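You operate a simulated robot arm through the tools that you are given. There is no shell and no other tool. Be economical: measure what you need, move in short steps, check, and stop when the job is done.

You are at the controls of a simulated robot arm. One attempt, no reset.

Task
Put things in order on the door end of the plank table. At the end: the white pot is in the beige small crate; the black sink plug stands where the white pot stood; the brown long clay lump from the door end of the plank table stands where the brown round brush stood; the brown round brush from the door end of the plank table stands where the black sink plug stood; whatever was shut is shut again. Leave all else as you found it, and nothing knocked over.

It is judged by the outcome, as a careful person would: the job done as asked, and still so three seconds after it is handed in. It fails if anything else is knocked over, pushed out of place, dropped, spilled or broken.

Robot
A 7-joint arm with a two-finger parallel gripper, fixed in place. Base frame: the origin is at the foot of the arm, x ahead of it, y to its left, z up; the work surface is at about z = 0. Readings come in m, rad, newtons and seconds.
With the tool pointing down near the work surface it reaches from about 0.24 to 0.62 m from the base axis. Its first joint turns from -1.152 to 1.152 rad. Payload 2.6 kg.
The TCP is the grasp point between the finger pads, 0.03 m short of the fingertips. In the tool frame z runs along the fingers and y along their closing line. Largest opening 0.094 m; finger width 0.028, thickness 0.01; the body of the gripper, 0.05 by 0.096 m, starts 0.055 m behind the TCP.
Orientation is that of the tool frame in the base frame, as a unit quaternion [x, y, z, w]. With the fingers straight down and closing along the base's y, the tool's x points along the base's -x, its y along +y and its z along -z.

Tools
- The arm moves only by the tool play_rows. Its argument "targets" is text: rows parted by semicolons, each of 7 numbers parted by spaces: the turn, a rotation vector about the tool's x, y, z in units of 60 degrees (1.0 is 60 degrees), then the shift along the tool's x, y, z in units of 200 mm (1.0 is 200 mm), then the gripper command, from -1 (shut) to 1 (fully open), values between in proportion. In form: wx wy wz x y z jaw; .... A call has 1 to 12 rows; each row is the pose to reach, as a shift and turn from the pose commanded when the call began, along the tool's axes at that moment. A call with a number of a shift or a turn outside -1 to 1 is refused whole. Each row takes 0.2 s and may step no farther than 0.05 m and 0.15 rad from the row before; otherwise, or with a gripper value out of range, the whole call is refused. A pose out of reach is approached as far as the arm can. The call stops where the force on the tool passes 40 N (or 10 N more than at its start, if that is more) or the arm is blocked; 0.2 s more then pass. Each finger travels about 0.072 m/s and halts on what it meets, pressing with about 42 N; the grip force reading is that of the motor and also rises with nothing between the fingers. The clock runs only during rows and for 0.2 s after the last one: add rows that repeat a pose to give the fingers time. The reply holds the time, the measured pose of the TCP, the force on the tool along the base axes, the opening and the grip force, in the units named above and with some noise, with the torque about the TCP (base axes, N m) and any sound that the robot's microphone picked up.
- Cameras (640 x 400 px; columns grow to the right, rows downward): "scene" is fixed at [0.0306, 0.4281, 0.5626]; the picture's right is [-0.82, -0.57, 0.00], its down [-0.33, 0.47, -0.82] and it looks along [0.47, -0.67, -0.58] (base axes); focal length 309 px, centre (320, 200). "wrist" rides on the gripper at [0.076, 0.014, -0.102] in the tool frame; the picture's right is [-0.18, 0.98, 0.00], its down [-0.75, -0.14, -0.64] and it looks along [-0.63, -0.12, 0.77] (tool axes); focal length 243 px, centre (320, 200). There is no depth. A picture from a camera that has moved, and an enlarged one, comes with that camera's place and axes in the base frame and with its lens.
- grab_frame(camera): a new picture of that camera. It takes no simulated time.
- inspect(camera, box): a new picture of the part [left, top, right, bottom] of that camera's present view, enlarged. It takes no simulated time.
- hand_in(): hands the job in; it is judged then, once.

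Work in short steps. Places have to be worked out from the pictures, the camera data and where the tool is seen: move nearer, look again, correct. Check each grasp and each placing, and mend what went wrong. You have 120 turns and 68 pictures in all, those below and enlarged ones among them. Open the gripper and draw the arm clear of the work before you hand the job in, unless the task says otherwise; then end with one line.

The tools are called after "Call:" as name(argument=value, ...) on one line, values as JSON. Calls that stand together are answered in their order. play_rows: Moves the arm, as the interface text tells. Its arguments: {"type":"object","properties":{"targets":{"type":"string"}},"required":["targets"]} The other tools are called the same way: grab_frame (camera) takes a picture; inspect (camera, box) takes an enlarged picture of a part of a camera's view; hand_in () hands the job in.

At the start:

```text
t: 0.0
tool_pos: [0.3367, -0.0366, 0.2674]
orientation: [0.0, 1.0, 0.0, 0.0]
contact_force: [-0.2, -0.5, 0.7]
moment: [-0.01, -0.04, -0.01]
opening: 0.094
grasp_force: 0.0
```

scene: 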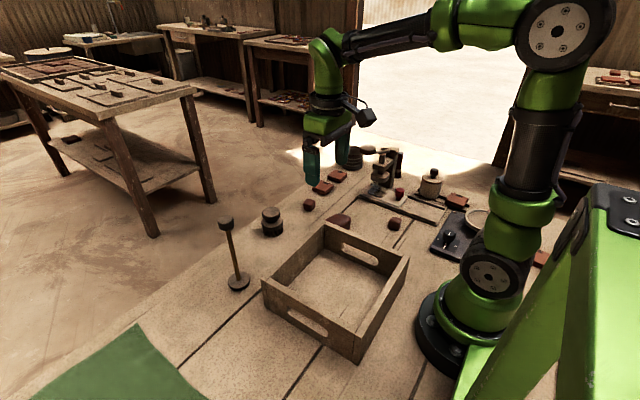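
wrist: 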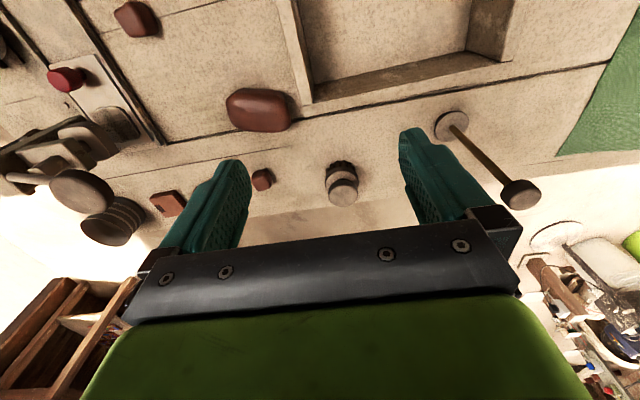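

I begin by enlarging the cluttered part of the scene to identify the items.

Call:
inspect(camera="scene", box=[290, 130, 490, 255])

Call:
inspect(camera="scene", box=[400, 150, 560, 270])

Call:
inspect(camera="wrist", box=[0, 0, 320, 250])

```text
3.20 times, centred on (390, 192) of scene
camera zoom: at [0.0306, 0.4281, 0.5626], right [-0.82, -0.57, 0.0], down [-0.33, 0.47, -0.82], along [0.47, -0.67, -0.58], focal length 989 px, centre (96, 224)
```

zoom: 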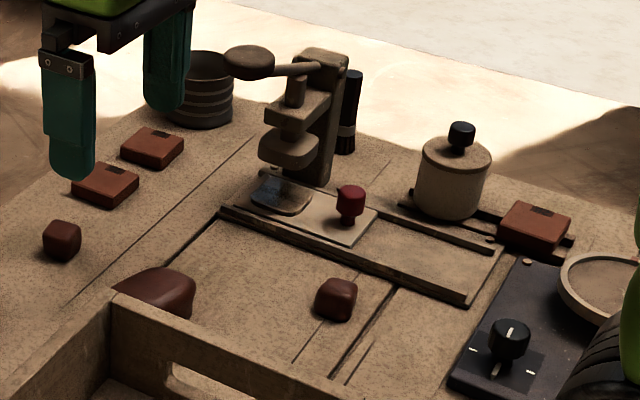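

```text
3.33 times, centred on (480, 210) of scene
camera zoom: at [0.0306, 0.4281, 0.5626], right [-0.82, -0.57, 0.0], down [-0.33, 0.47, -0.82], along [0.47, -0.67, -0.58], focal length 1030 px, centre (-213, 167)
```

zoom: 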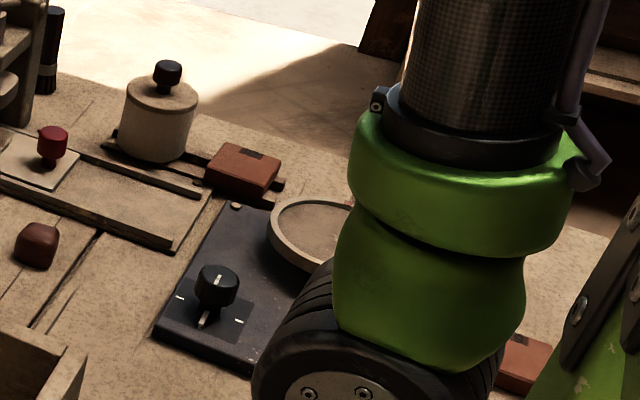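

```text
1.60 times, centred on (160, 125) of wrist
camera zoom: at [0.2623, -0.0211, 0.3701], right [0.18, 0.98, 0.0], down [0.75, -0.14, 0.64], along [0.63, -0.12, -0.77], focal length 388 px, centre (576, 320)
```

zoom: 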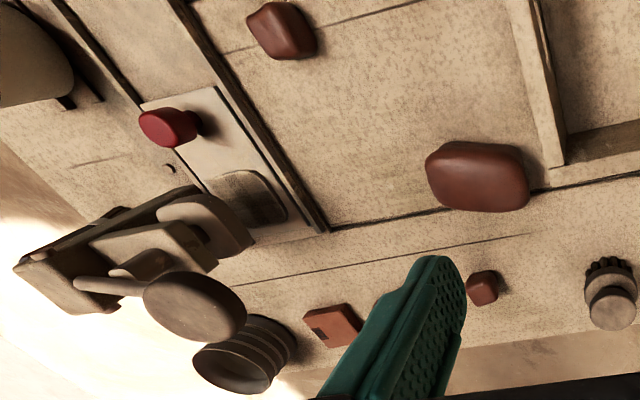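

The press-like device, slide plate with red knob, pot and knob panel need a closer look. I raise the arm and shift it toward -y to look with the wrist camera.

Call:
play_rows(targets="0 0 0 0.08 -0.16 -0.13 1;0 0 0 0.16 -0.32 -0.26 1;0 0 0 0.24 -0.48 -0.39 1;0 0 0 0.32 -0.64 -0.52 1;0 0 0 0.42 -0.8 -0.65 1")

Call:
grab_frame(camera="wrist")

Call:
grab_frame(camera="scene")

```text
t: 1.2
tool_pos: [0.2508, -0.1962, 0.3968]
orientation: [0.0, 1.0, 0.001, 0.0]
contact_force: [-0.7, -0.7, -1.0]
moment: [0.0, 0.01, 0.0]
opening: 0.0943
grasp_force: 0.0
```

```text
62 pictures are left
camera wrist: at [0.1779, -0.1812, 0.5006], right [0.18, 0.98, 0.0], down [0.75, -0.14, 0.64], along [0.63, -0.12, -0.77], focal length 243 px, centre (320, 200)
```

wrist: 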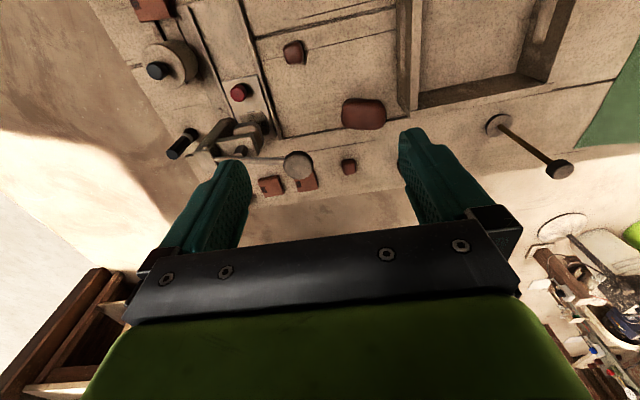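

```text
61 pictures are left
```

scene: 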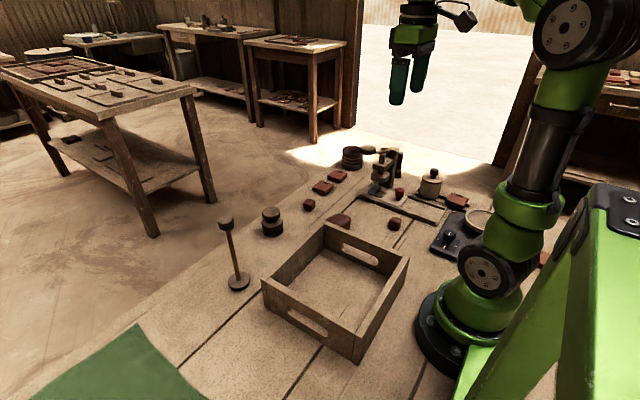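

Now the view is unobstructed; I enlarge the pieces.

Call:
inspect(camera="scene", box=[335, 140, 415, 205])

Call:
inspect(camera="scene", box=[210, 160, 350, 300])

Call:
inspect(camera="wrist", box=[120, 0, 320, 200])

```text
6.15 times, centred on (375, 172) of scene
camera zoom: at [0.0306, 0.4281, 0.5626], right [-0.82, -0.57, 0.0], down [-0.33, 0.47, -0.82], along [0.47, -0.67, -0.58], focal length 1902 px, centre (-18, 369)
```

zoom: 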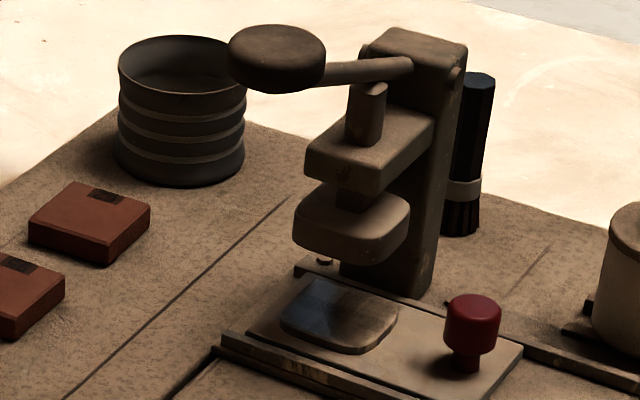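

```text
2.86 times, centred on (280, 230) of scene
camera zoom: at [0.0306, 0.4281, 0.5626], right [-0.82, -0.57, 0.0], down [-0.33, 0.47, -0.82], along [0.47, -0.67, -0.58], focal length 883 px, centre (434, 114)
```

zoom: 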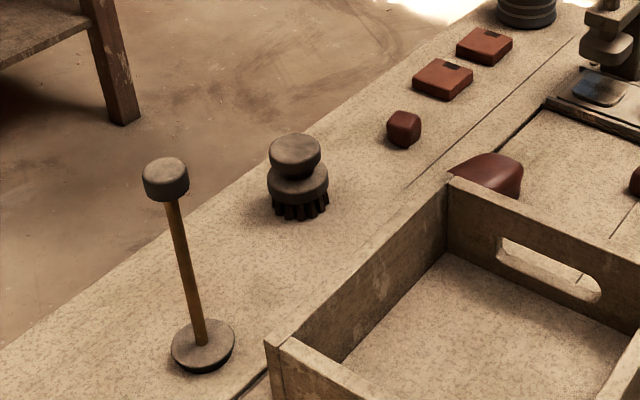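

```text
2.00 times, centred on (220, 100) of wrist
camera zoom: at [0.1779, -0.1812, 0.5006], right [0.18, 0.98, 0.0], down [0.75, -0.14, 0.64], along [0.63, -0.12, -0.77], focal length 485 px, centre (520, 400)
```

zoom: 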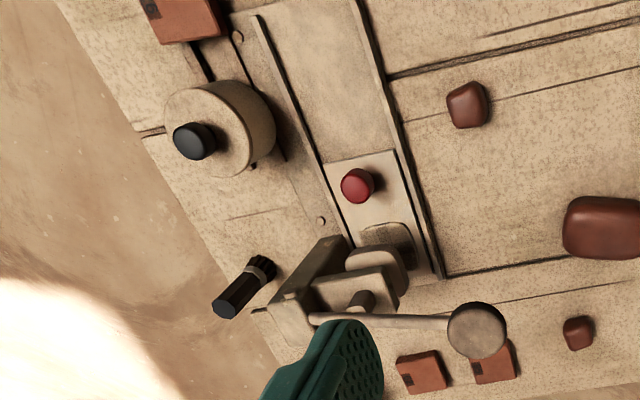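

I tilt the tool so the wrist camera looks straight down over the pot/panel area.

Call:
play_rows(targets="0 0.13 0 0 -0.1 0 1;0 0.26 0 0 -0.2 0 1;0 0.39 0 0 -0.3 0 1;0 0.52 0 0 -0.4 0 1;0 0.65 0 0 -0.4 0 1")

Call:
grab_frame(camera="wrist")

```text
t: 2.4
tool_pos: [0.2256, -0.2593, 0.3915]
orientation: [0.0, 0.943, -0.001, -0.334]
contact_force: [0.7, -0.9, 0.6]
moment: [0.02, -0.01, -0.01]
opening: 0.0939
grasp_force: 0.1
out of reach, approached as far as the arm can: row 4, 5
```

```text
57 pictures are left
camera wrist: at [0.2331, -0.2452, 0.5187], right [0.14, 0.98, -0.12], down [0.99, -0.14, 0.02], along [0.01, -0.12, -0.99], focal length 243 px, centre (320, 200)
```

wrist: 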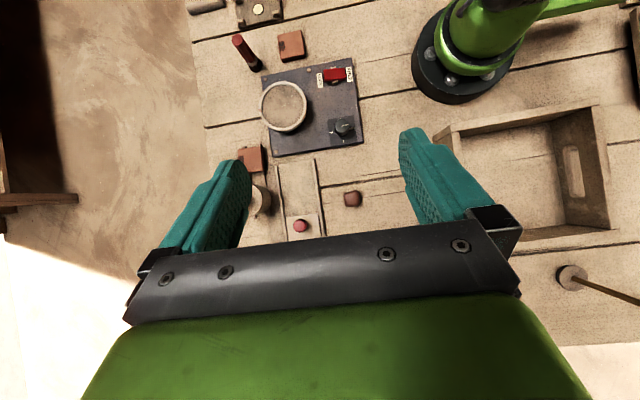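

A hot plate with switch and knob; I look closer at its surroundings.

Call:
inspect(camera="wrist", box=[180, 0, 400, 180])

Call:
inspect(camera="wrist", box=[230, 140, 410, 250])

```text
2.22 times, centred on (290, 90) of wrist
camera zoom: at [0.2331, -0.2452, 0.5187], right [0.14, 0.98, -0.12], down [0.99, -0.14, 0.02], along [0.01, -0.12, -0.99], focal length 539 px, centre (387, 444)
```

zoom: 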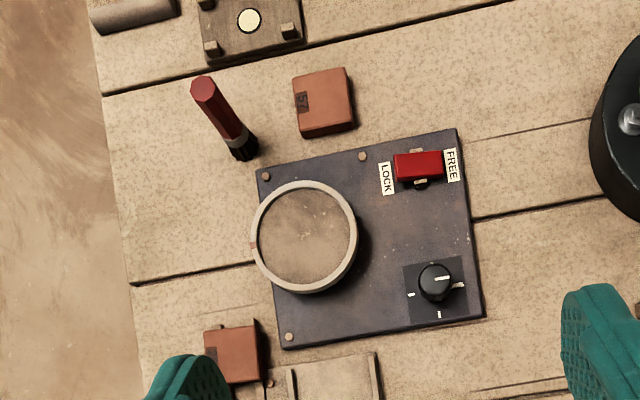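

```text
3.56 times, centred on (320, 195) of wrist
camera zoom: at [0.2331, -0.2452, 0.5187], right [0.14, 0.98, -0.12], down [0.99, -0.14, 0.02], along [0.01, -0.12, -0.99], focal length 863 px, centre (320, 218)
```

zoom: 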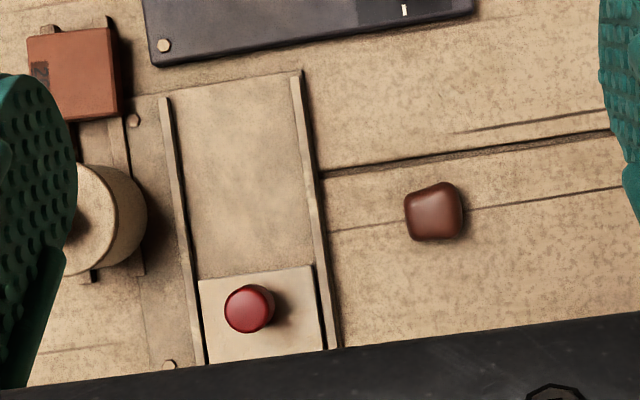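

Now survey the +y side, untilting and swinging over.

Call:
play_rows(targets="0 -0.1 0 0 0.2 0 1;0 -0.2 0 0 0.4 0 1;0 -0.3 0 0 0.6 0 1;0 -0.3 0 0 0.8 0 1;0 -0.3 0 0 1 0 1")

Call:
play_rows(targets="0 0 0 0 0.2 0 1;0 0 0 0 0.4 0 1;0 0 0 0 0.6 0 1;0 0 0 0 0.8 0 1")

Call:
grab_frame(camera="wrist")

```text
t: 3.6
tool_pos: [0.2252, -0.0594, 0.3911]
orientation: [0.0, 0.983, 0.0, -0.183]
contact_force: [-0.2, 0.1, 0.0]
moment: [0.01, 0.04, 0.03]
opening: 0.0941
grasp_force: 0.1
```

```text
t: 4.6
tool_pos: [0.2254, 0.1004, 0.3919]
orientation: [0.001, 0.983, 0.001, -0.181]
contact_force: [0.4, -0.7, -0.3]
moment: [0.04, 0.0, 0.01]
opening: 0.0941
grasp_force: 0.0
```

```text
54 pictures are left
camera wrist: at [0.1928, 0.1154, 0.5146], right [0.17, 0.98, -0.07], down [0.93, -0.14, 0.33], along [0.31, -0.12, -0.94], focal length 243 px, centre (320, 200)
```

wrist: 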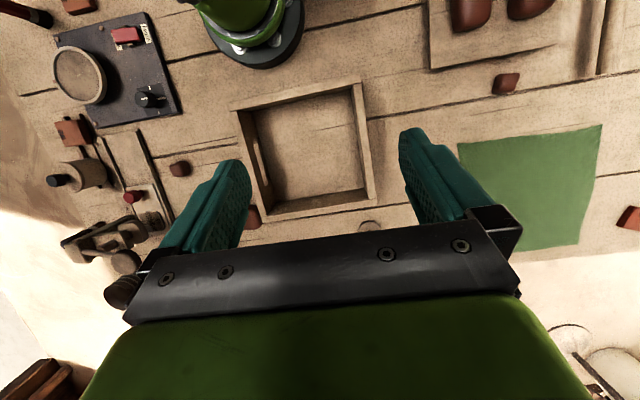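

The other end has its own clay lumps, so the door end is the -y part. I lower and level the tool to view the rod-shaped item and the brush.

Call:
play_rows(targets="0 -0.12 0 -0.09 0 0.12 1;0 -0.24 0 -0.18 0 0.25 1;0 -0.35 0 -0.28 0 0.375 1")

Call:
inspect(camera="wrist", box=[160, 0, 560, 250])

```text
t: 5.4
tool_pos: [0.251, 0.0998, 0.3003]
orientation: [0.001, 1.0, 0.001, 0.0]
contact_force: [0.2, -0.2, 0.1]
moment: [-0.02, -0.02, -0.01]
opening: 0.094
grasp_force: 0.1
```

```text
1.60 times, centred on (360, 125) of wrist
camera zoom: at [0.177, 0.115, 0.4026], right [0.19, 0.98, 0.0], down [0.75, -0.14, 0.64], along [0.63, -0.12, -0.77], focal length 388 px, centre (256, 320)
```

zoom: 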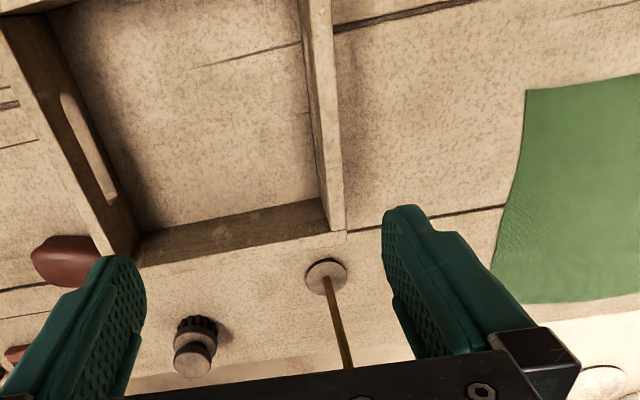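

I zoom on these two items and also on the black cylinder behind the press for colour.

Call:
inspect(camera="wrist", box=[250, 150, 410, 250])

Call:
inspect(camera="scene", box=[385, 145, 415, 185])

Call:
inspect(camera="scene", box=[215, 195, 295, 295])

```text
4.00 times, centred on (330, 200) of wrist
camera zoom: at [0.177, 0.115, 0.4026], right [0.19, 0.98, 0.0], down [0.75, -0.14, 0.64], along [0.63, -0.12, -0.77], focal length 970 px, centre (280, 200)
```

zoom: 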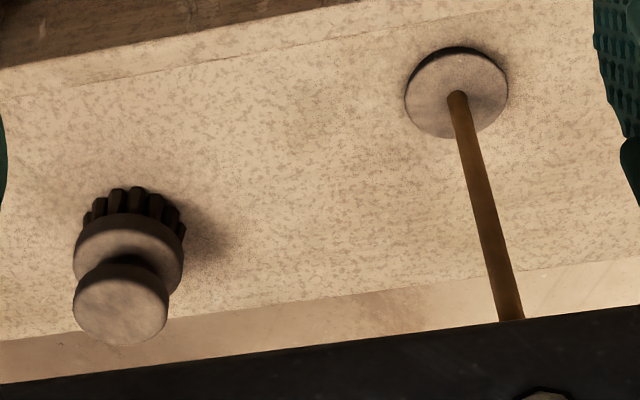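

```text
10.00 times, centred on (400, 165) of scene
camera zoom: at [0.0306, 0.4281, 0.5626], right [-0.82, -0.57, 0.0], down [-0.33, 0.47, -0.82], along [0.47, -0.67, -0.58], focal length 3090 px, centre (-480, 550)
```

zoom: 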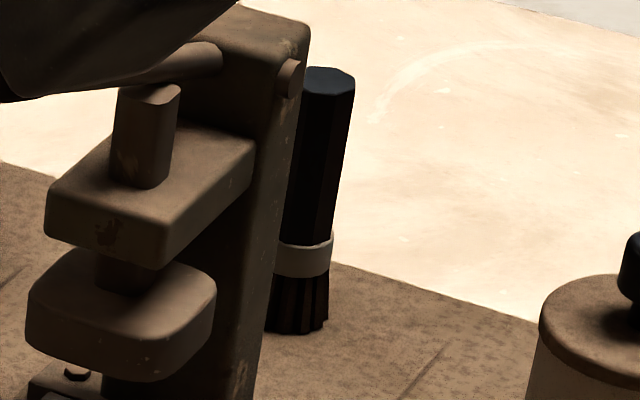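

```text
4.00 times, centred on (255, 245) of scene
camera zoom: at [0.0306, 0.4281, 0.5626], right [-0.82, -0.57, 0.0], down [-0.33, 0.47, -0.82], along [0.47, -0.67, -0.58], focal length 1236 px, centre (580, 20)
```

zoom: 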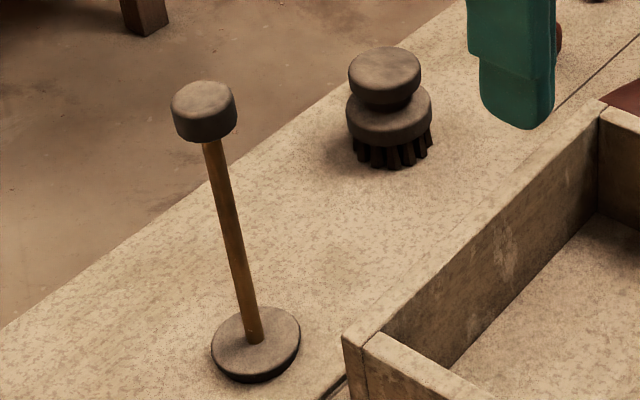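

Identification: plug = disc with tall stem, round brush = knob brush, long clay lump = the big one, crate = open box. I travel to the pot area to measure.

Call:
play_rows(targets="0 0 0 0 -0.24 0 1;0 0 0 0 -0.48 0 1;0 0 0 0 -0.72 0 1;0 0 0 0 -0.96 0 1")

Call:
play_rows(targets="0 0 0 0 -0.24 0 1;0 0 0 0 -0.48 0 1;0 0 0 0 -0.72 0 1;0 0 0 0 -0.96 0 1")

Call:
play_rows(targets="0 0.12 0 0 -0.24 0 1;0 0.24 0 0 -0.48 0 1;0 0.35 0 0 -0.48 0 1")

Call:
grab_frame(camera="wrist")

```text
t: 6.4
tool_pos: [0.251, -0.0925, 0.3008]
orientation: [-0.001, 1.0, 0.0, 0.0]
contact_force: [-0.5, -0.9, -0.7]
moment: [0.02, -0.01, 0.02]
opening: 0.094
grasp_force: 0.0
```

```text
t: 7.4
tool_pos: [0.2516, -0.2848, 0.3007]
orientation: [0.001, 1.0, 0.0, -0.001]
contact_force: [0.4, -0.7, -0.9]
moment: [0.02, 0.0, 0.05]
opening: 0.0936
grasp_force: 0.0
```

```text
t: 8.2
tool_pos: [0.2502, -0.3796, 0.3011]
orientation: [0.0, 0.983, 0.001, -0.183]
contact_force: [0.6, 0.0, 0.1]
moment: [-0.01, 0.02, -0.02]
opening: 0.094
grasp_force: 0.1
```

```text
49 pictures are left
camera wrist: at [0.2187, -0.365, 0.4237], right [0.17, 0.98, -0.06], down [0.93, -0.14, 0.33], along [0.31, -0.12, -0.94], focal length 243 px, centre (320, 200)
```

wrist: 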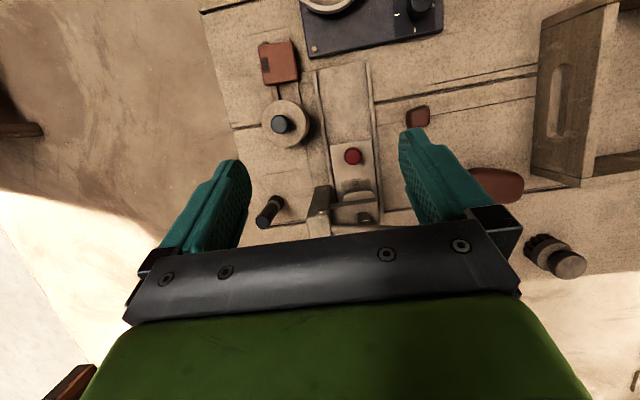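

Call:
inspect(camera="wrist", box=[220, 30, 400, 170])

Call:
inspect(camera="scene", box=[395, 155, 485, 225])

```text
2.86 times, centred on (310, 100) of wrist
camera zoom: at [0.2187, -0.365, 0.4237], right [0.17, 0.98, -0.06], down [0.93, -0.14, 0.33], along [0.31, -0.12, -0.94], focal length 693 px, centre (349, 486)
```

zoom: 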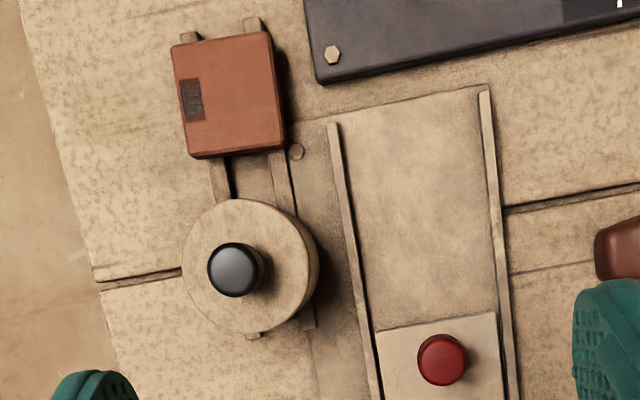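

```text
5.71 times, centred on (440, 190) of scene
camera zoom: at [0.0306, 0.4281, 0.5626], right [-0.82, -0.57, 0.0], down [-0.33, 0.47, -0.82], along [0.47, -0.67, -0.58], focal length 1766 px, centre (-366, 257)
```

zoom: 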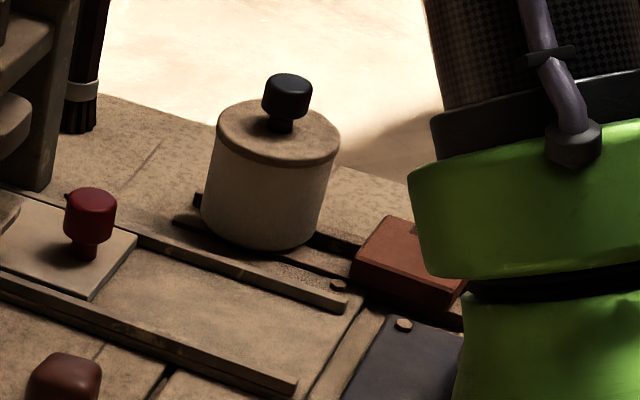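

Pot sits on two low bars at about (0.214, -0.437), ~0.065 wide, knob top near z 0.10. I level the tool and go above it.

Call:
play_rows(targets="0 -0.117 0 -0.004 -0.095 0.17 1;0 -0.234 0 -0.008 -0.19 0.34 1;0 -0.35 0 -0.0125 -0.285 0.53 1;0 -0.35 0 -0.0125 -0.285 0.53 1")

Call:
grab_frame(camera="wrist")

Call:
inspect(camera="scene", box=[370, 100, 498, 220])

```text
t: 9.2
tool_pos: [0.2146, -0.4368, 0.1991]
orientation: [0.0, 1.0, 0.0, 0.001]
contact_force: [0.2, -0.1, 0.7]
moment: [-0.03, -0.03, -0.03]
opening: 0.094
grasp_force: 0.1
```

```text
46 pictures are left
camera wrist: at [0.1403, -0.4214, 0.3026], right [0.18, 0.98, 0.0], down [0.75, -0.14, 0.64], along [0.63, -0.12, -0.77], focal length 243 px, centre (320, 200)
```

wrist: 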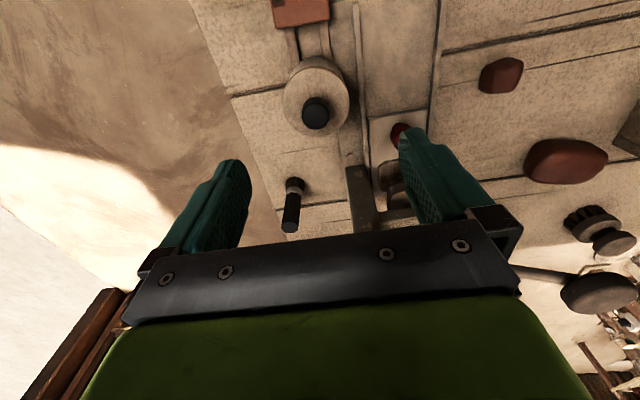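

```text
3.33 times, centred on (434, 160) of scene
camera zoom: at [0.0306, 0.4281, 0.5626], right [-0.82, -0.57, 0.0], down [-0.33, 0.47, -0.82], along [0.47, -0.67, -0.58], focal length 1030 px, centre (-60, 333)
```

zoom: 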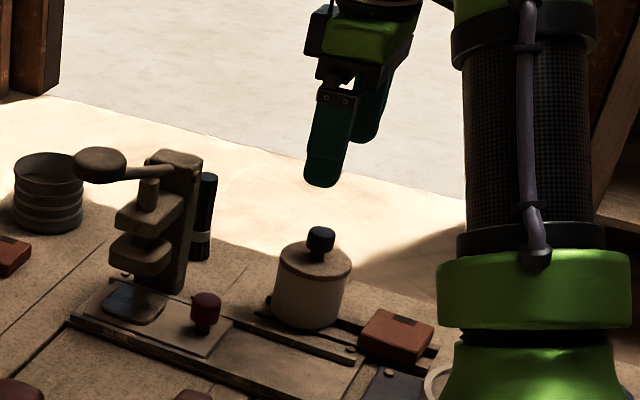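

Aligned over the pot within 3 mm; I descend to z≈0.06 with the jaws open.

Call:
play_rows(targets="0 0 0 0.01 -0.006 0.2 1;0 0 0 0.01 -0.006 0.4 1;0 0 0 0.01 -0.006 0.55 1;0 0 0 0.01 -0.006 0.69 1;0 0 0 0.01 -0.006 0.69 1")

Call:
inspect(camera="scene", box=[395, 145, 485, 225])

```text
t: 10.4
tool_pos: [0.2134, -0.4369, 0.0637]
orientation: [-0.001, 1.0, 0.0, 0.001]
contact_force: [-0.2, -0.5, -0.1]
moment: [-0.01, -0.03, -0.02]
opening: 0.0941
grasp_force: 0.0
```

```text
5.00 times, centred on (440, 185) of scene
camera zoom: at [0.0306, 0.4281, 0.5626], right [-0.82, -0.57, 0.0], down [-0.33, 0.47, -0.82], along [0.47, -0.67, -0.58], focal length 1545 px, centre (-280, 275)
```

zoom: 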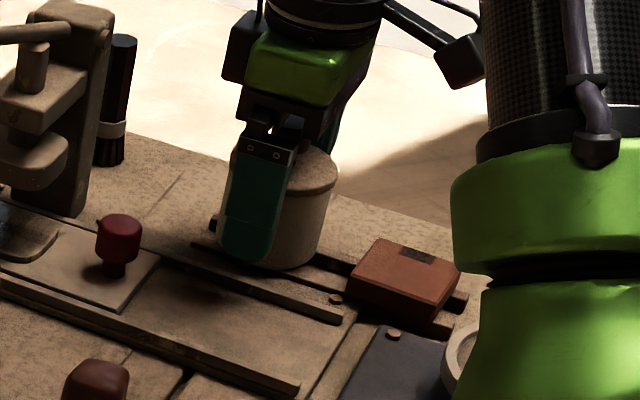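

Geometry agrees (pot ≈(0.212,-0.44)). Close on the pot.

Call:
play_rows(targets="0 0 0 0 0 0 0;0 0 0 0 0 0 -0.5;0 0 0 0 0 0 -1;0 0 0 0 0 0 -1")

```text
t: 11.4
tool_pos: [0.2125, -0.4374, 0.0635]
orientation: [0.0, 1.0, 0.0, 0.0]
contact_force: [-0.3, -3.2, 2.0]
moment: [-0.02, 0.01, -0.01]
opening: 0.0632
grasp_force: 41.7
heard: snap
```

Opening 0.063, gripped, but a "snap" was heard; I look before lifting.

Call:
inspect(camera="scene", box=[395, 145, 485, 225])

Call:
grab_frame(camera="wrist")

```text
5.00 times, centred on (440, 185) of scene
camera zoom: at [0.0306, 0.4281, 0.5626], right [-0.82, -0.57, 0.0], down [-0.33, 0.47, -0.82], along [0.47, -0.67, -0.58], focal length 1545 px, centre (-280, 275)
```

zoom: 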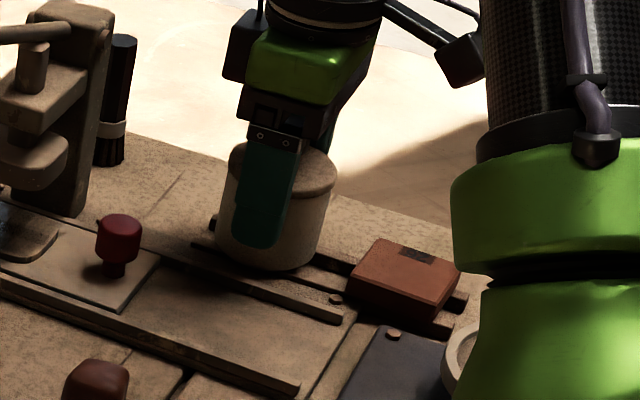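

```text
42 pictures are left
camera wrist: at [0.1391, -0.423, 0.1662], right [0.18, 0.98, 0.0], down [0.75, -0.14, 0.64], along [0.63, -0.12, -0.77], focal length 243 px, centre (320, 200)
```

wrist: 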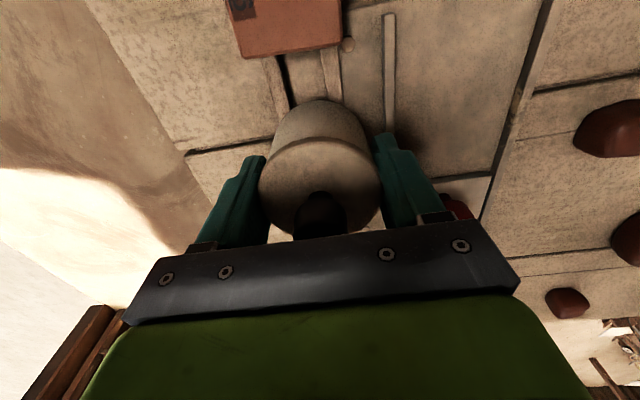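

It looks intact. Lift 2 cm and check whether pot and lid rise together.

Call:
play_rows(targets="0 0 0 0 0 -0.05 -1;0 0 0 0 0 -0.1 -1;0 0 0 0 0 -0.15 -1")

Call:
inspect(camera="scene", box=[395, 145, 485, 225])

```text
t: 12.2
tool_pos: [0.2147, -0.4395, 0.0929]
orientation: [0.0, 1.0, 0.0, 0.001]
contact_force: [0.7, -0.4, -6.3]
moment: [0.0, 0.03, -0.01]
opening: 0.0631
grasp_force: 41.9
```

```text
5.00 times, centred on (440, 185) of scene
camera zoom: at [0.0306, 0.4281, 0.5627], right [-0.82, -0.57, 0.0], down [-0.33, 0.47, -0.82], along [0.47, -0.67, -0.58], focal length 1545 px, centre (-280, 275)
```

zoom: 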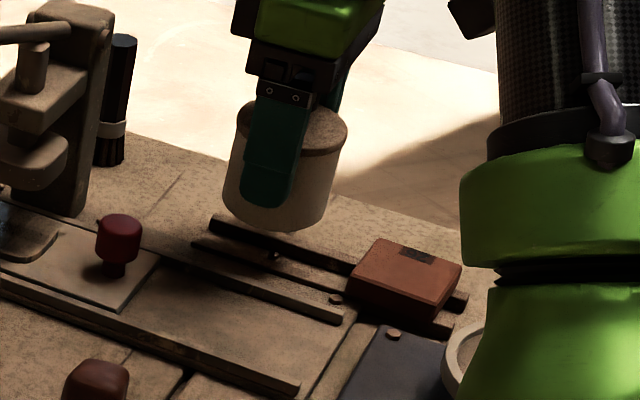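

Pot and lid rise together. There is something small between the bars; lift further and look.

Call:
play_rows(targets="0 0 0 0 0 -0.2 -1;0 0 0 0 0 -0.4 -1;0 0 0 0 0 -0.6 -1;0 0 0 0 0 -0.75 -1")

Call:
inspect(camera="scene", box=[395, 165, 485, 225])

Call:
grab_frame(camera="wrist")

```text
t: 13.2
tool_pos: [0.2136, -0.4381, 0.2436]
orientation: [0.0, 1.0, 0.0, 0.0]
contact_force: [0.4, -0.1, -6.3]
moment: [0.0, 0.02, 0.0]
opening: 0.063
grasp_force: 42.0
```

```text
6.67 times, centred on (440, 195) of scene
camera zoom: at [0.0306, 0.4281, 0.5627], right [-0.82, -0.57, 0.0], down [-0.33, 0.47, -0.82], along [0.47, -0.67, -0.58], focal length 2060 px, centre (-480, 233)
```

zoom: 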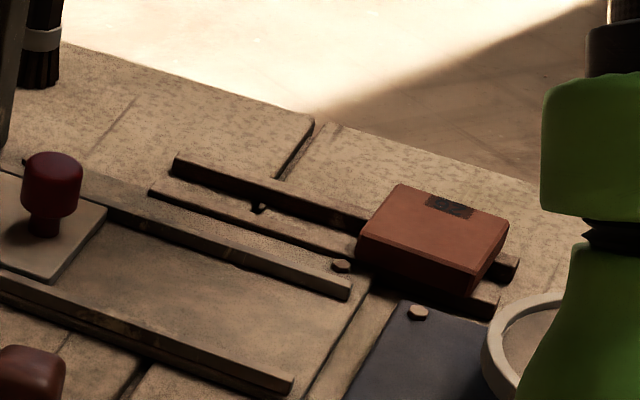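

```text
39 pictures are left
camera wrist: at [0.1391, -0.4231, 0.3455], right [0.18, 0.98, 0.0], down [0.75, -0.14, 0.64], along [0.63, -0.12, -0.77], focal length 243 px, centre (320, 200)
```

wrist: 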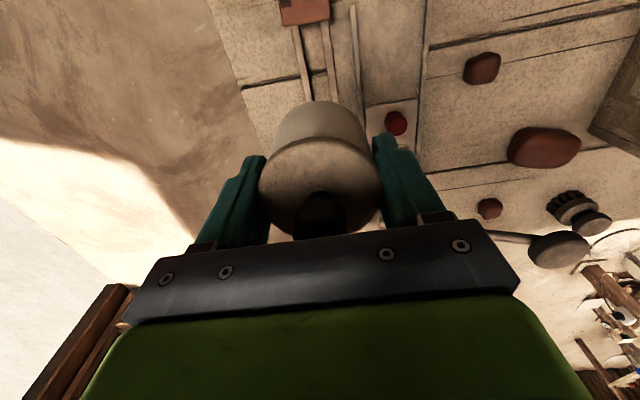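

Nothing odd there (just bars over a plank seam). I carry the pot to above the crate's middle, about (0.27, 0.05).

Call:
play_rows(targets="0 0 0 -0.03 0.2 0 -1;0 0 0 -0.06 0.4 0 -1;0 0 0 -0.08 0.6 0 -1;0 0 0 -0.1 0.8 0 -1;0 0 0 -0.12 1 0 -1")

Call:
play_rows(targets="0 0 0 -0.03 0.2 0 -1;0 0 0 -0.06 0.4 0 -1;0 0 0 -0.08 0.6 0 -1;0 0 0 -0.1 0.8 0 -1;0 0 0 -0.12 1 0 -1")

Call:
play_rows(targets="0 0 0 -0.02 0.22 0 -1;0 0 0 -0.04 0.44 0 -1;0 0 0 -0.04 0.44 0 -1")

Call:
grab_frame(camera="scene")

Call:
grab_frame(camera="wrist")

```text
t: 14.4
tool_pos: [0.2376, -0.2385, 0.243]
orientation: [0.0, 1.0, 0.0, 0.0]
contact_force: [0.6, -0.3, -4.7]
moment: [-0.02, 0.0, -0.01]
opening: 0.0631
grasp_force: 42.2
```

```text
t: 15.6
tool_pos: [0.261, -0.0377, 0.2441]
orientation: [0.0, 1.0, 0.0, 0.001]
contact_force: [-0.5, 0.3, -5.3]
moment: [0.0, 0.02, 0.01]
opening: 0.0629
grasp_force: 42.5
```

```text
t: 16.4
tool_pos: [0.2706, 0.0495, 0.2432]
orientation: [0.0, 1.0, 0.0, 0.0]
contact_force: [0.1, -0.2, -5.4]
moment: [-0.01, -0.01, 0.02]
opening: 0.0633
grasp_force: 41.8
```

```text
38 pictures are left
```

scene: 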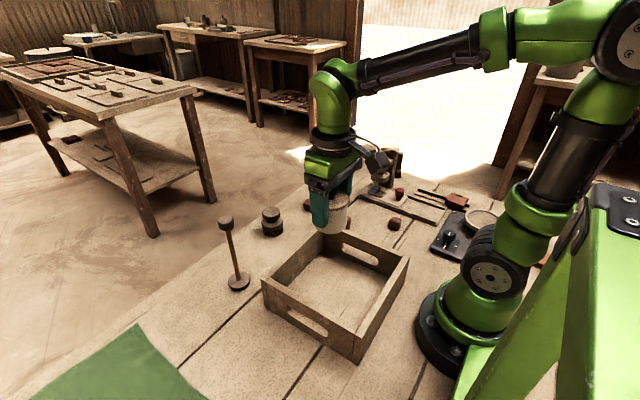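

```text
37 pictures are left
camera wrist: at [0.1958, 0.0644, 0.3454], right [0.18, 0.98, 0.0], down [0.75, -0.14, 0.64], along [0.63, -0.12, -0.77], focal length 243 px, centre (320, 200)
```

wrist: 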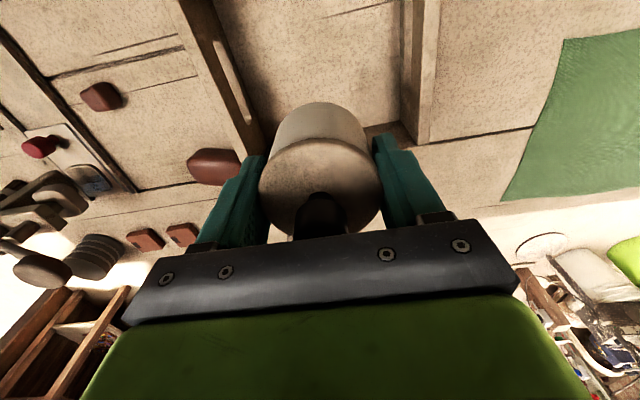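

Above the crate. Descend to just above the floor.

Call:
play_rows(targets="0 0 0 0 0 0.2 -1;0 0 0 0 0 0.4 -1;0 0 0 0 0 0.6 -1;0 0 0 0 0 0.75 -1;0 0 0 0 0 0.85 -1")

Call:
inspect(camera="scene", box=[240, 190, 440, 370])

```text
t: 17.6
tool_pos: [0.271, 0.0497, 0.073]
orientation: [0.0, 1.0, 0.0, 0.0]
contact_force: [-0.4, 0.3, -5.7]
moment: [0.03, 0.02, 0.02]
opening: 0.0631
grasp_force: 42.9
```

```text
2.22 times, centred on (340, 280) of scene
camera zoom: at [0.0306, 0.4281, 0.5626], right [-0.82, -0.57, 0.0], down [-0.33, 0.47, -0.82], along [0.47, -0.67, -0.58], focal length 687 px, centre (276, 22)
```

zoom: 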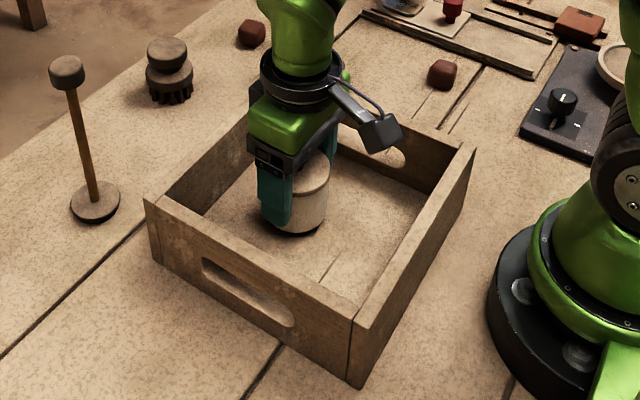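

Well inside; lower in small steps until it touches.

Call:
play_rows(targets="0 0 0 0 0 0.02 -1;0 0 0 0 0 0.04 -1;0 0 0 0 0 0.055 -1")

```text
t: 18.4
tool_pos: [0.2711, 0.0503, 0.062]
orientation: [0.001, 1.0, 0.0, 0.002]
contact_force: [-6.7, -5.6, 28.6]
moment: [-0.06, -0.27, -0.18]
opening: 0.0636
grasp_force: 42.6
```

Contact with the floor at z 0.062; relax slightly and open.

Call:
play_rows(targets="0 0 0 0 0 -0.005 -1;0 0 0 0 0 -0.005 0.6;0 0 0 0 0 -0.005 1;0 0 0 0 0 -0.005 1;0 0 0 0 0 -0.2 1;0 0 0 0 0 -0.4 1;0 0 0 0 0 -0.6 1;0 0 0 0 0 -0.8 1")

Call:
grab_frame(camera="scene")

Call:
grab_frame(camera="wrist")

```text
t: 20.2
tool_pos: [0.2681, 0.049, 0.2223]
orientation: [0.0, 1.0, 0.001, 0.0]
contact_force: [-0.6, -0.7, -1.0]
moment: [0.02, 0.03, 0.01]
opening: 0.094
grasp_force: 0.0
heard: snap
```

```text
35 pictures are left
```

scene: 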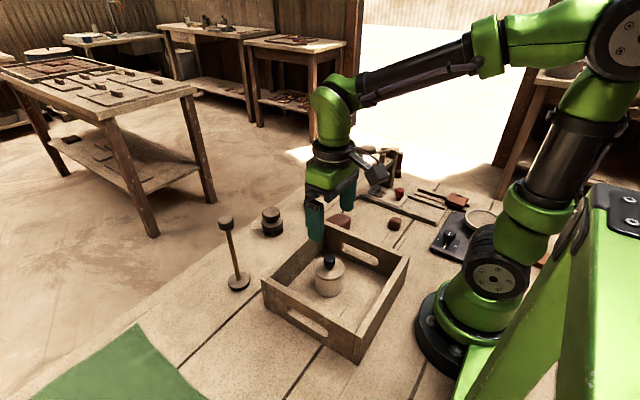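

```text
34 pictures are left
camera wrist: at [0.1951, 0.0633, 0.3252], right [0.18, 0.98, 0.0], down [0.75, -0.14, 0.64], along [0.63, -0.12, -0.77], focal length 243 px, centre (320, 200)
```

wrist: 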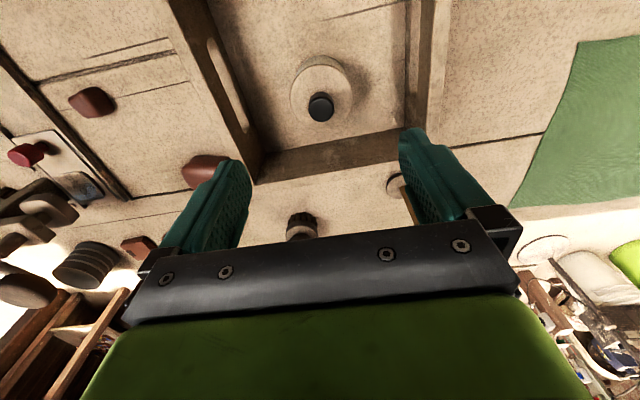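

Pot stands upright in the crate with its lid. Next: the plug (base ≈(0.45,0.15), head z≈0.17). I move near above it to measure.

Call:
play_rows(targets="0 0 0 -0.1 0.1 -0.15 1;0 0 0 -0.25 0.2 -0.25 1;0 0 0 -0.4 0.3 -0.3 1;0 0 0 -0.55 0.4 -0.3 1;0 0 0 -0.7 0.5 -0.3 1;0 0 0 -0.7 0.5 -0.3 1")

Call:
grab_frame(camera="wrist")

Call:
inspect(camera="scene", box=[180, 170, 300, 300])

```text
t: 21.6
tool_pos: [0.4108, 0.1495, 0.2821]
orientation: [0.0, 1.0, 0.0, -0.001]
contact_force: [0.5, 0.0, 0.0]
moment: [-0.05, -0.02, 0.02]
opening: 0.094
grasp_force: 0.0
```

```text
33 pictures are left
camera wrist: at [0.3368, 0.1645, 0.3843], right [0.18, 0.98, 0.0], down [0.75, -0.14, 0.64], along [0.63, -0.12, -0.77], focal length 243 px, centre (320, 200)
```

wrist: 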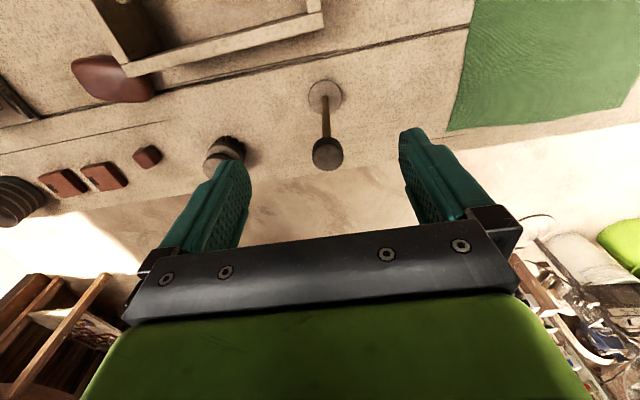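

```text
3.08 times, centred on (240, 235) of scene
camera zoom: at [0.0306, 0.4281, 0.5626], right [-0.82, -0.57, 0.0], down [-0.33, 0.47, -0.82], along [0.47, -0.67, -0.58], focal length 951 px, centre (566, 92)
```

zoom: 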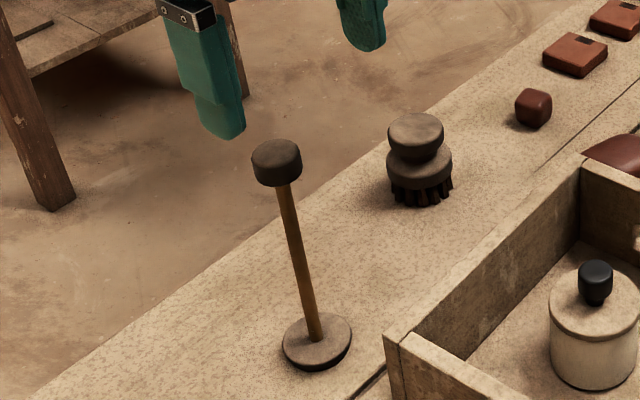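

Plug axis at ≈(0.448,0.150), head z≈0.165–0.185, ⌀≈0.037. I centre over it and descend to grip the head.

Call:
play_rows(targets="0 0 0 -0.186 0.003 0 1;0 0 0 -0.186 0.003 0.15 1;0 0 0 -0.186 0.003 0.35 1;0 0 0 -0.186 0.003 0.545 1;0 0 0 -0.186 0.003 0.545 1")

Call:
grab_frame(camera="wrist")

Call:
inspect(camera="scene", box=[180, 170, 300, 300])

```text
t: 22.8
tool_pos: [0.4476, 0.1504, 0.1723]
orientation: [0.0, 1.0, 0.0, 0.0]
contact_force: [-0.4, -0.3, 0.4]
moment: [-0.05, -0.03, 0.05]
opening: 0.0938
grasp_force: 0.1
```

```text
31 pictures are left
camera wrist: at [0.3727, 0.1653, 0.2753], right [0.18, 0.98, 0.0], down [0.75, -0.14, 0.64], along [0.63, -0.12, -0.77], focal length 243 px, centre (320, 200)
```

wrist: 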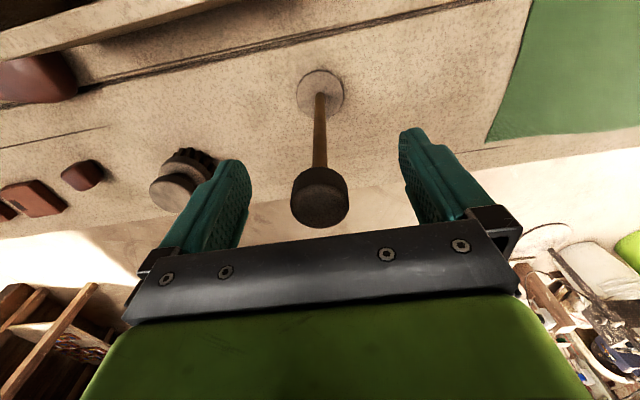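

```text
3.08 times, centred on (240, 235) of scene
camera zoom: at [0.0306, 0.4281, 0.5626], right [-0.82, -0.57, 0.0], down [-0.33, 0.47, -0.82], along [0.47, -0.67, -0.58], focal length 951 px, centre (566, 92)
```

zoom: 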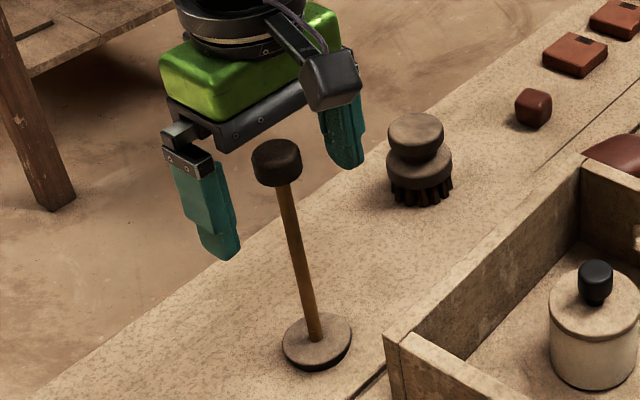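

Head is centred between the pads. Close.

Call:
play_rows(targets="0 0 0 0 0 0 0;0 0 0 0 0 0 -0.4;0 0 0 0 0 0 -1;0 0 0 0 0 0 -1;0 0 0 0 0 0 -1")

Call:
play_rows(targets="0 0 0 0 0 -0.05 -1;0 0 0 0 0 -0.1 -1;0 0 0 0 0 -0.1 -1")

Call:
inspect(camera="scene", box=[180, 170, 300, 300])

```text
t: 24.0
tool_pos: [0.4464, 0.151, 0.1737]
orientation: [0.0, 1.0, -0.001, 0.0]
contact_force: [0.4, -0.4, -1.0]
moment: [-0.02, -0.05, -0.01]
opening: 0.0287
grasp_force: 41.6
```

```text
t: 24.8
tool_pos: [0.4464, 0.1518, 0.1937]
orientation: [0.001, 1.0, 0.0, 0.0]
contact_force: [0.2, 0.1, -2.0]
moment: [0.0, 0.0, -0.01]
opening: 0.029
grasp_force: 42.1
```

```text
3.08 times, centred on (240, 235) of scene
camera zoom: at [0.0306, 0.4281, 0.5626], right [-0.82, -0.57, 0.0], down [-0.33, 0.47, -0.82], along [0.47, -0.67, -0.58], focal length 951 px, centre (566, 92)
```

zoom: 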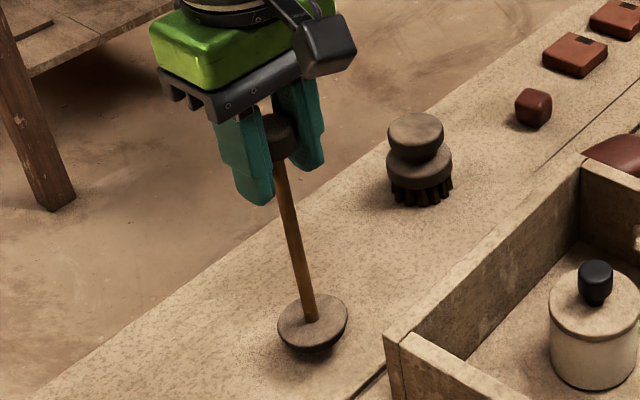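

Lifted cleanly and upright. Raise to z≈0.31 and head toward the pot's place, keeping clear of the press.

Call:
play_rows(targets="0 0 0 0 0 -0.2 -1;0 0 0 0 0 -0.4 -1;0 0 0 0 0 -0.58 -1;0 0 0 0.05 -0.2 -0.58 -1;0 0 0 0.1 -0.4 -0.58 -1;0 0 0 0.15 -0.6 -0.58 -1;0 0 0 0.2 -0.8 -0.58 -1;0 0 0 0.25 -1 -0.58 -1")

Call:
play_rows(targets="0 0 0 0.16 -0.17 0 -1;0 0 0 0.32 -0.34 0 -1;0 0 0 0.48 -0.51 0 -1;0 0 0 0.64 -0.68 0 -1;0 0 0 0.75 -0.86 0 -1")

Call:
play_rows(targets="0 0 0 0.04 -0.22 0 -1;0 0 0 0.08 -0.44 0 -1;0 0 0 0.12 -0.66 0 -1;0 0 0 0.16 -0.85 0 -1;0 0 0 0.16 -0.85 0 -1")

```text
t: 26.6
tool_pos: [0.3969, -0.0502, 0.3081]
orientation: [0.0, 1.0, 0.0, 0.0]
contact_force: [0.9, 0.0, -1.6]
moment: [0.0, 0.01, 0.01]
opening: 0.029
grasp_force: 42.3
```

```text
t: 27.8
tool_pos: [0.2471, -0.2222, 0.309]
orientation: [-0.001, 1.0, 0.0, 0.001]
contact_force: [0.3, -0.3, -0.6]
moment: [0.0, 0.0, 0.01]
opening: 0.0288
grasp_force: 41.9
```

```text
t: 29.0
tool_pos: [0.2144, -0.3919, 0.3092]
orientation: [0.0, 1.0, -0.001, 0.0]
contact_force: [0.4, 0.0, -1.4]
moment: [-0.01, 0.02, 0.01]
opening: 0.0287
grasp_force: 41.9
```

Now move over the target and look before lowering.

Call:
play_rows(targets="0 0 0 0.005 -0.12 0.05 -1;0 0 0 0.005 -0.233 0.15 -1;0 0 0 0.005 -0.233 0.3 -1;0 0 0 0.005 -0.233 0.4 -1")

Call:
grab_frame(camera="wrist")

Call:
inspect(camera="scene", box=[395, 125, 485, 225])

```text
t: 30.0
tool_pos: [0.2142, -0.4394, 0.2291]
orientation: [0.0, 1.0, 0.0, 0.0]
contact_force: [-0.3, -1.2, -1.5]
moment: [-0.01, 0.04, -0.01]
opening: 0.0288
grasp_force: 42.0
```

```text
28 pictures are left
camera wrist: at [0.1397, -0.424, 0.3311], right [0.18, 0.98, 0.0], down [0.75, -0.14, 0.64], along [0.63, -0.12, -0.77], focal length 243 px, centre (320, 200)
```

wrist: 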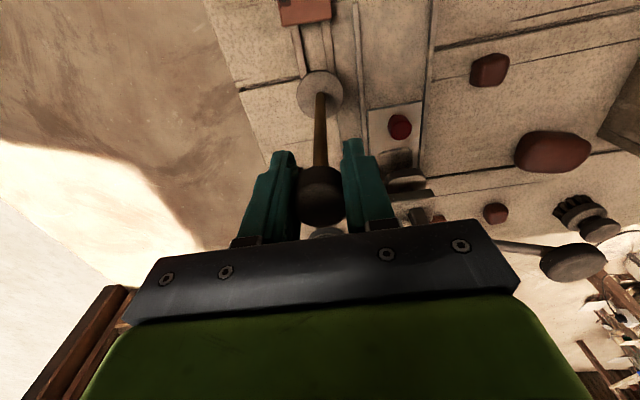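

```text
4.00 times, centred on (440, 175) of scene
camera zoom: at [0.0306, 0.4281, 0.5626], right [-0.82, -0.57, 0.0], down [-0.33, 0.47, -0.82], along [0.47, -0.67, -0.58], focal length 1236 px, centre (-160, 300)
```

zoom: 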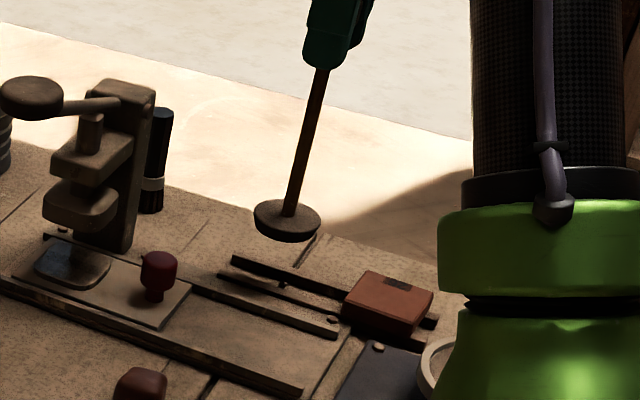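

Base disc is at ≈(0.215,-0.439), nicely over the bars. Lower near contact.

Call:
play_rows(targets="0 0 0 0.01 -0.007 0.1 -1;0 0 0 0.01 -0.007 0.19 -1;0 0 0 0.01 -0.007 0.19 -1")

Call:
play_rows(targets="0 0 0 0 0 0.008 -1;0 0 0 0 0 0.016 -1;0 0 0 0 0 0.024 -1;0 0 0 0 0 0.028 -1")

Call:
inspect(camera="scene", box=[395, 125, 485, 225])

```text
t: 30.8
tool_pos: [0.2118, -0.4404, 0.1909]
orientation: [0.0, 1.0, 0.0, 0.0]
contact_force: [1.1, 0.1, -1.0]
moment: [0.03, -0.03, -0.01]
opening: 0.0289
grasp_force: 41.6
```

```text
t: 31.8
tool_pos: [0.2112, -0.4398, 0.1856]
orientation: [0.0, 1.0, -0.001, 0.0]
contact_force: [0.1, 0.4, -1.9]
moment: [0.01, 0.0, 0.0]
opening: 0.0288
grasp_force: 41.9
```

```text
4.00 times, centred on (440, 175) of scene
camera zoom: at [0.0306, 0.4281, 0.5626], right [-0.82, -0.57, 0.0], down [-0.33, 0.47, -0.82], along [0.47, -0.67, -0.58], focal length 1236 px, centre (-160, 300)
```

zoom: 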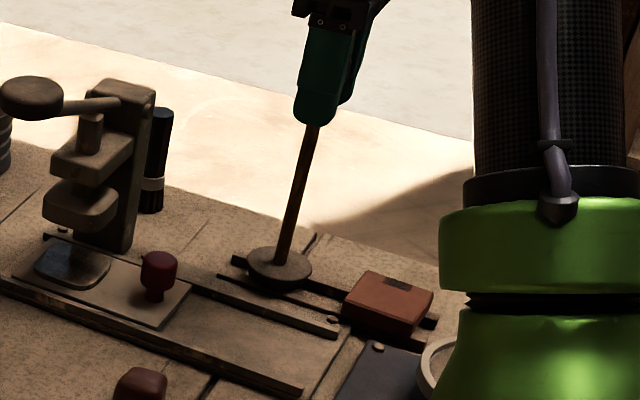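

Not yet touching; continue 1 mm at a time.

Call:
play_rows(targets="0 0 0 0 0 0.006 -1;0 0 0 0 0 0.012 -1;0 0 0 0 0 0.018 -1;0 0 0 0 0 0.018 -1")

```text
t: 32.8
tool_pos: [0.2108, -0.4394, 0.1829]
orientation: [-0.001, 1.0, -0.002, 0.0]
contact_force: [-0.9, 2.4, 13.1]
moment: [0.45, 0.44, -0.07]
opening: 0.0287
grasp_force: 41.5
```

Contact. Back off 1 mm and open gently.

Call:
play_rows(targets="0 0 0 0 0 -0.004 -1;0 0 0 0 0 -0.004 -0.38;0 0 0 0 0 -0.004 -0.2;0 0 0 0 0 -0.004 0.2;0 0 0 0 0 -0.004 0.6;0 0 0 0 0 -0.004 1;0 0 0 0 0 -0.004 1")

Call:
inspect(camera="scene", box=[395, 125, 485, 225])

```text
t: 34.4
tool_pos: [0.211, -0.4387, 0.1822]
orientation: [0.0, 1.0, 0.0, 0.0]
contact_force: [0.5, 0.1, -0.6]
moment: [-0.01, 0.0, 0.0]
opening: 0.0938
grasp_force: 0.2
```

```text
4.00 times, centred on (440, 175) of scene
camera zoom: at [0.0306, 0.4281, 0.5626], right [-0.82, -0.57, 0.0], down [-0.33, 0.47, -0.82], along [0.47, -0.67, -0.58], focal length 1236 px, centre (-160, 300)
```

zoom: 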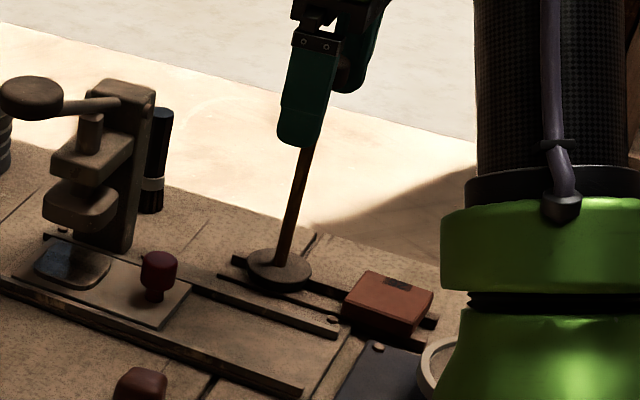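

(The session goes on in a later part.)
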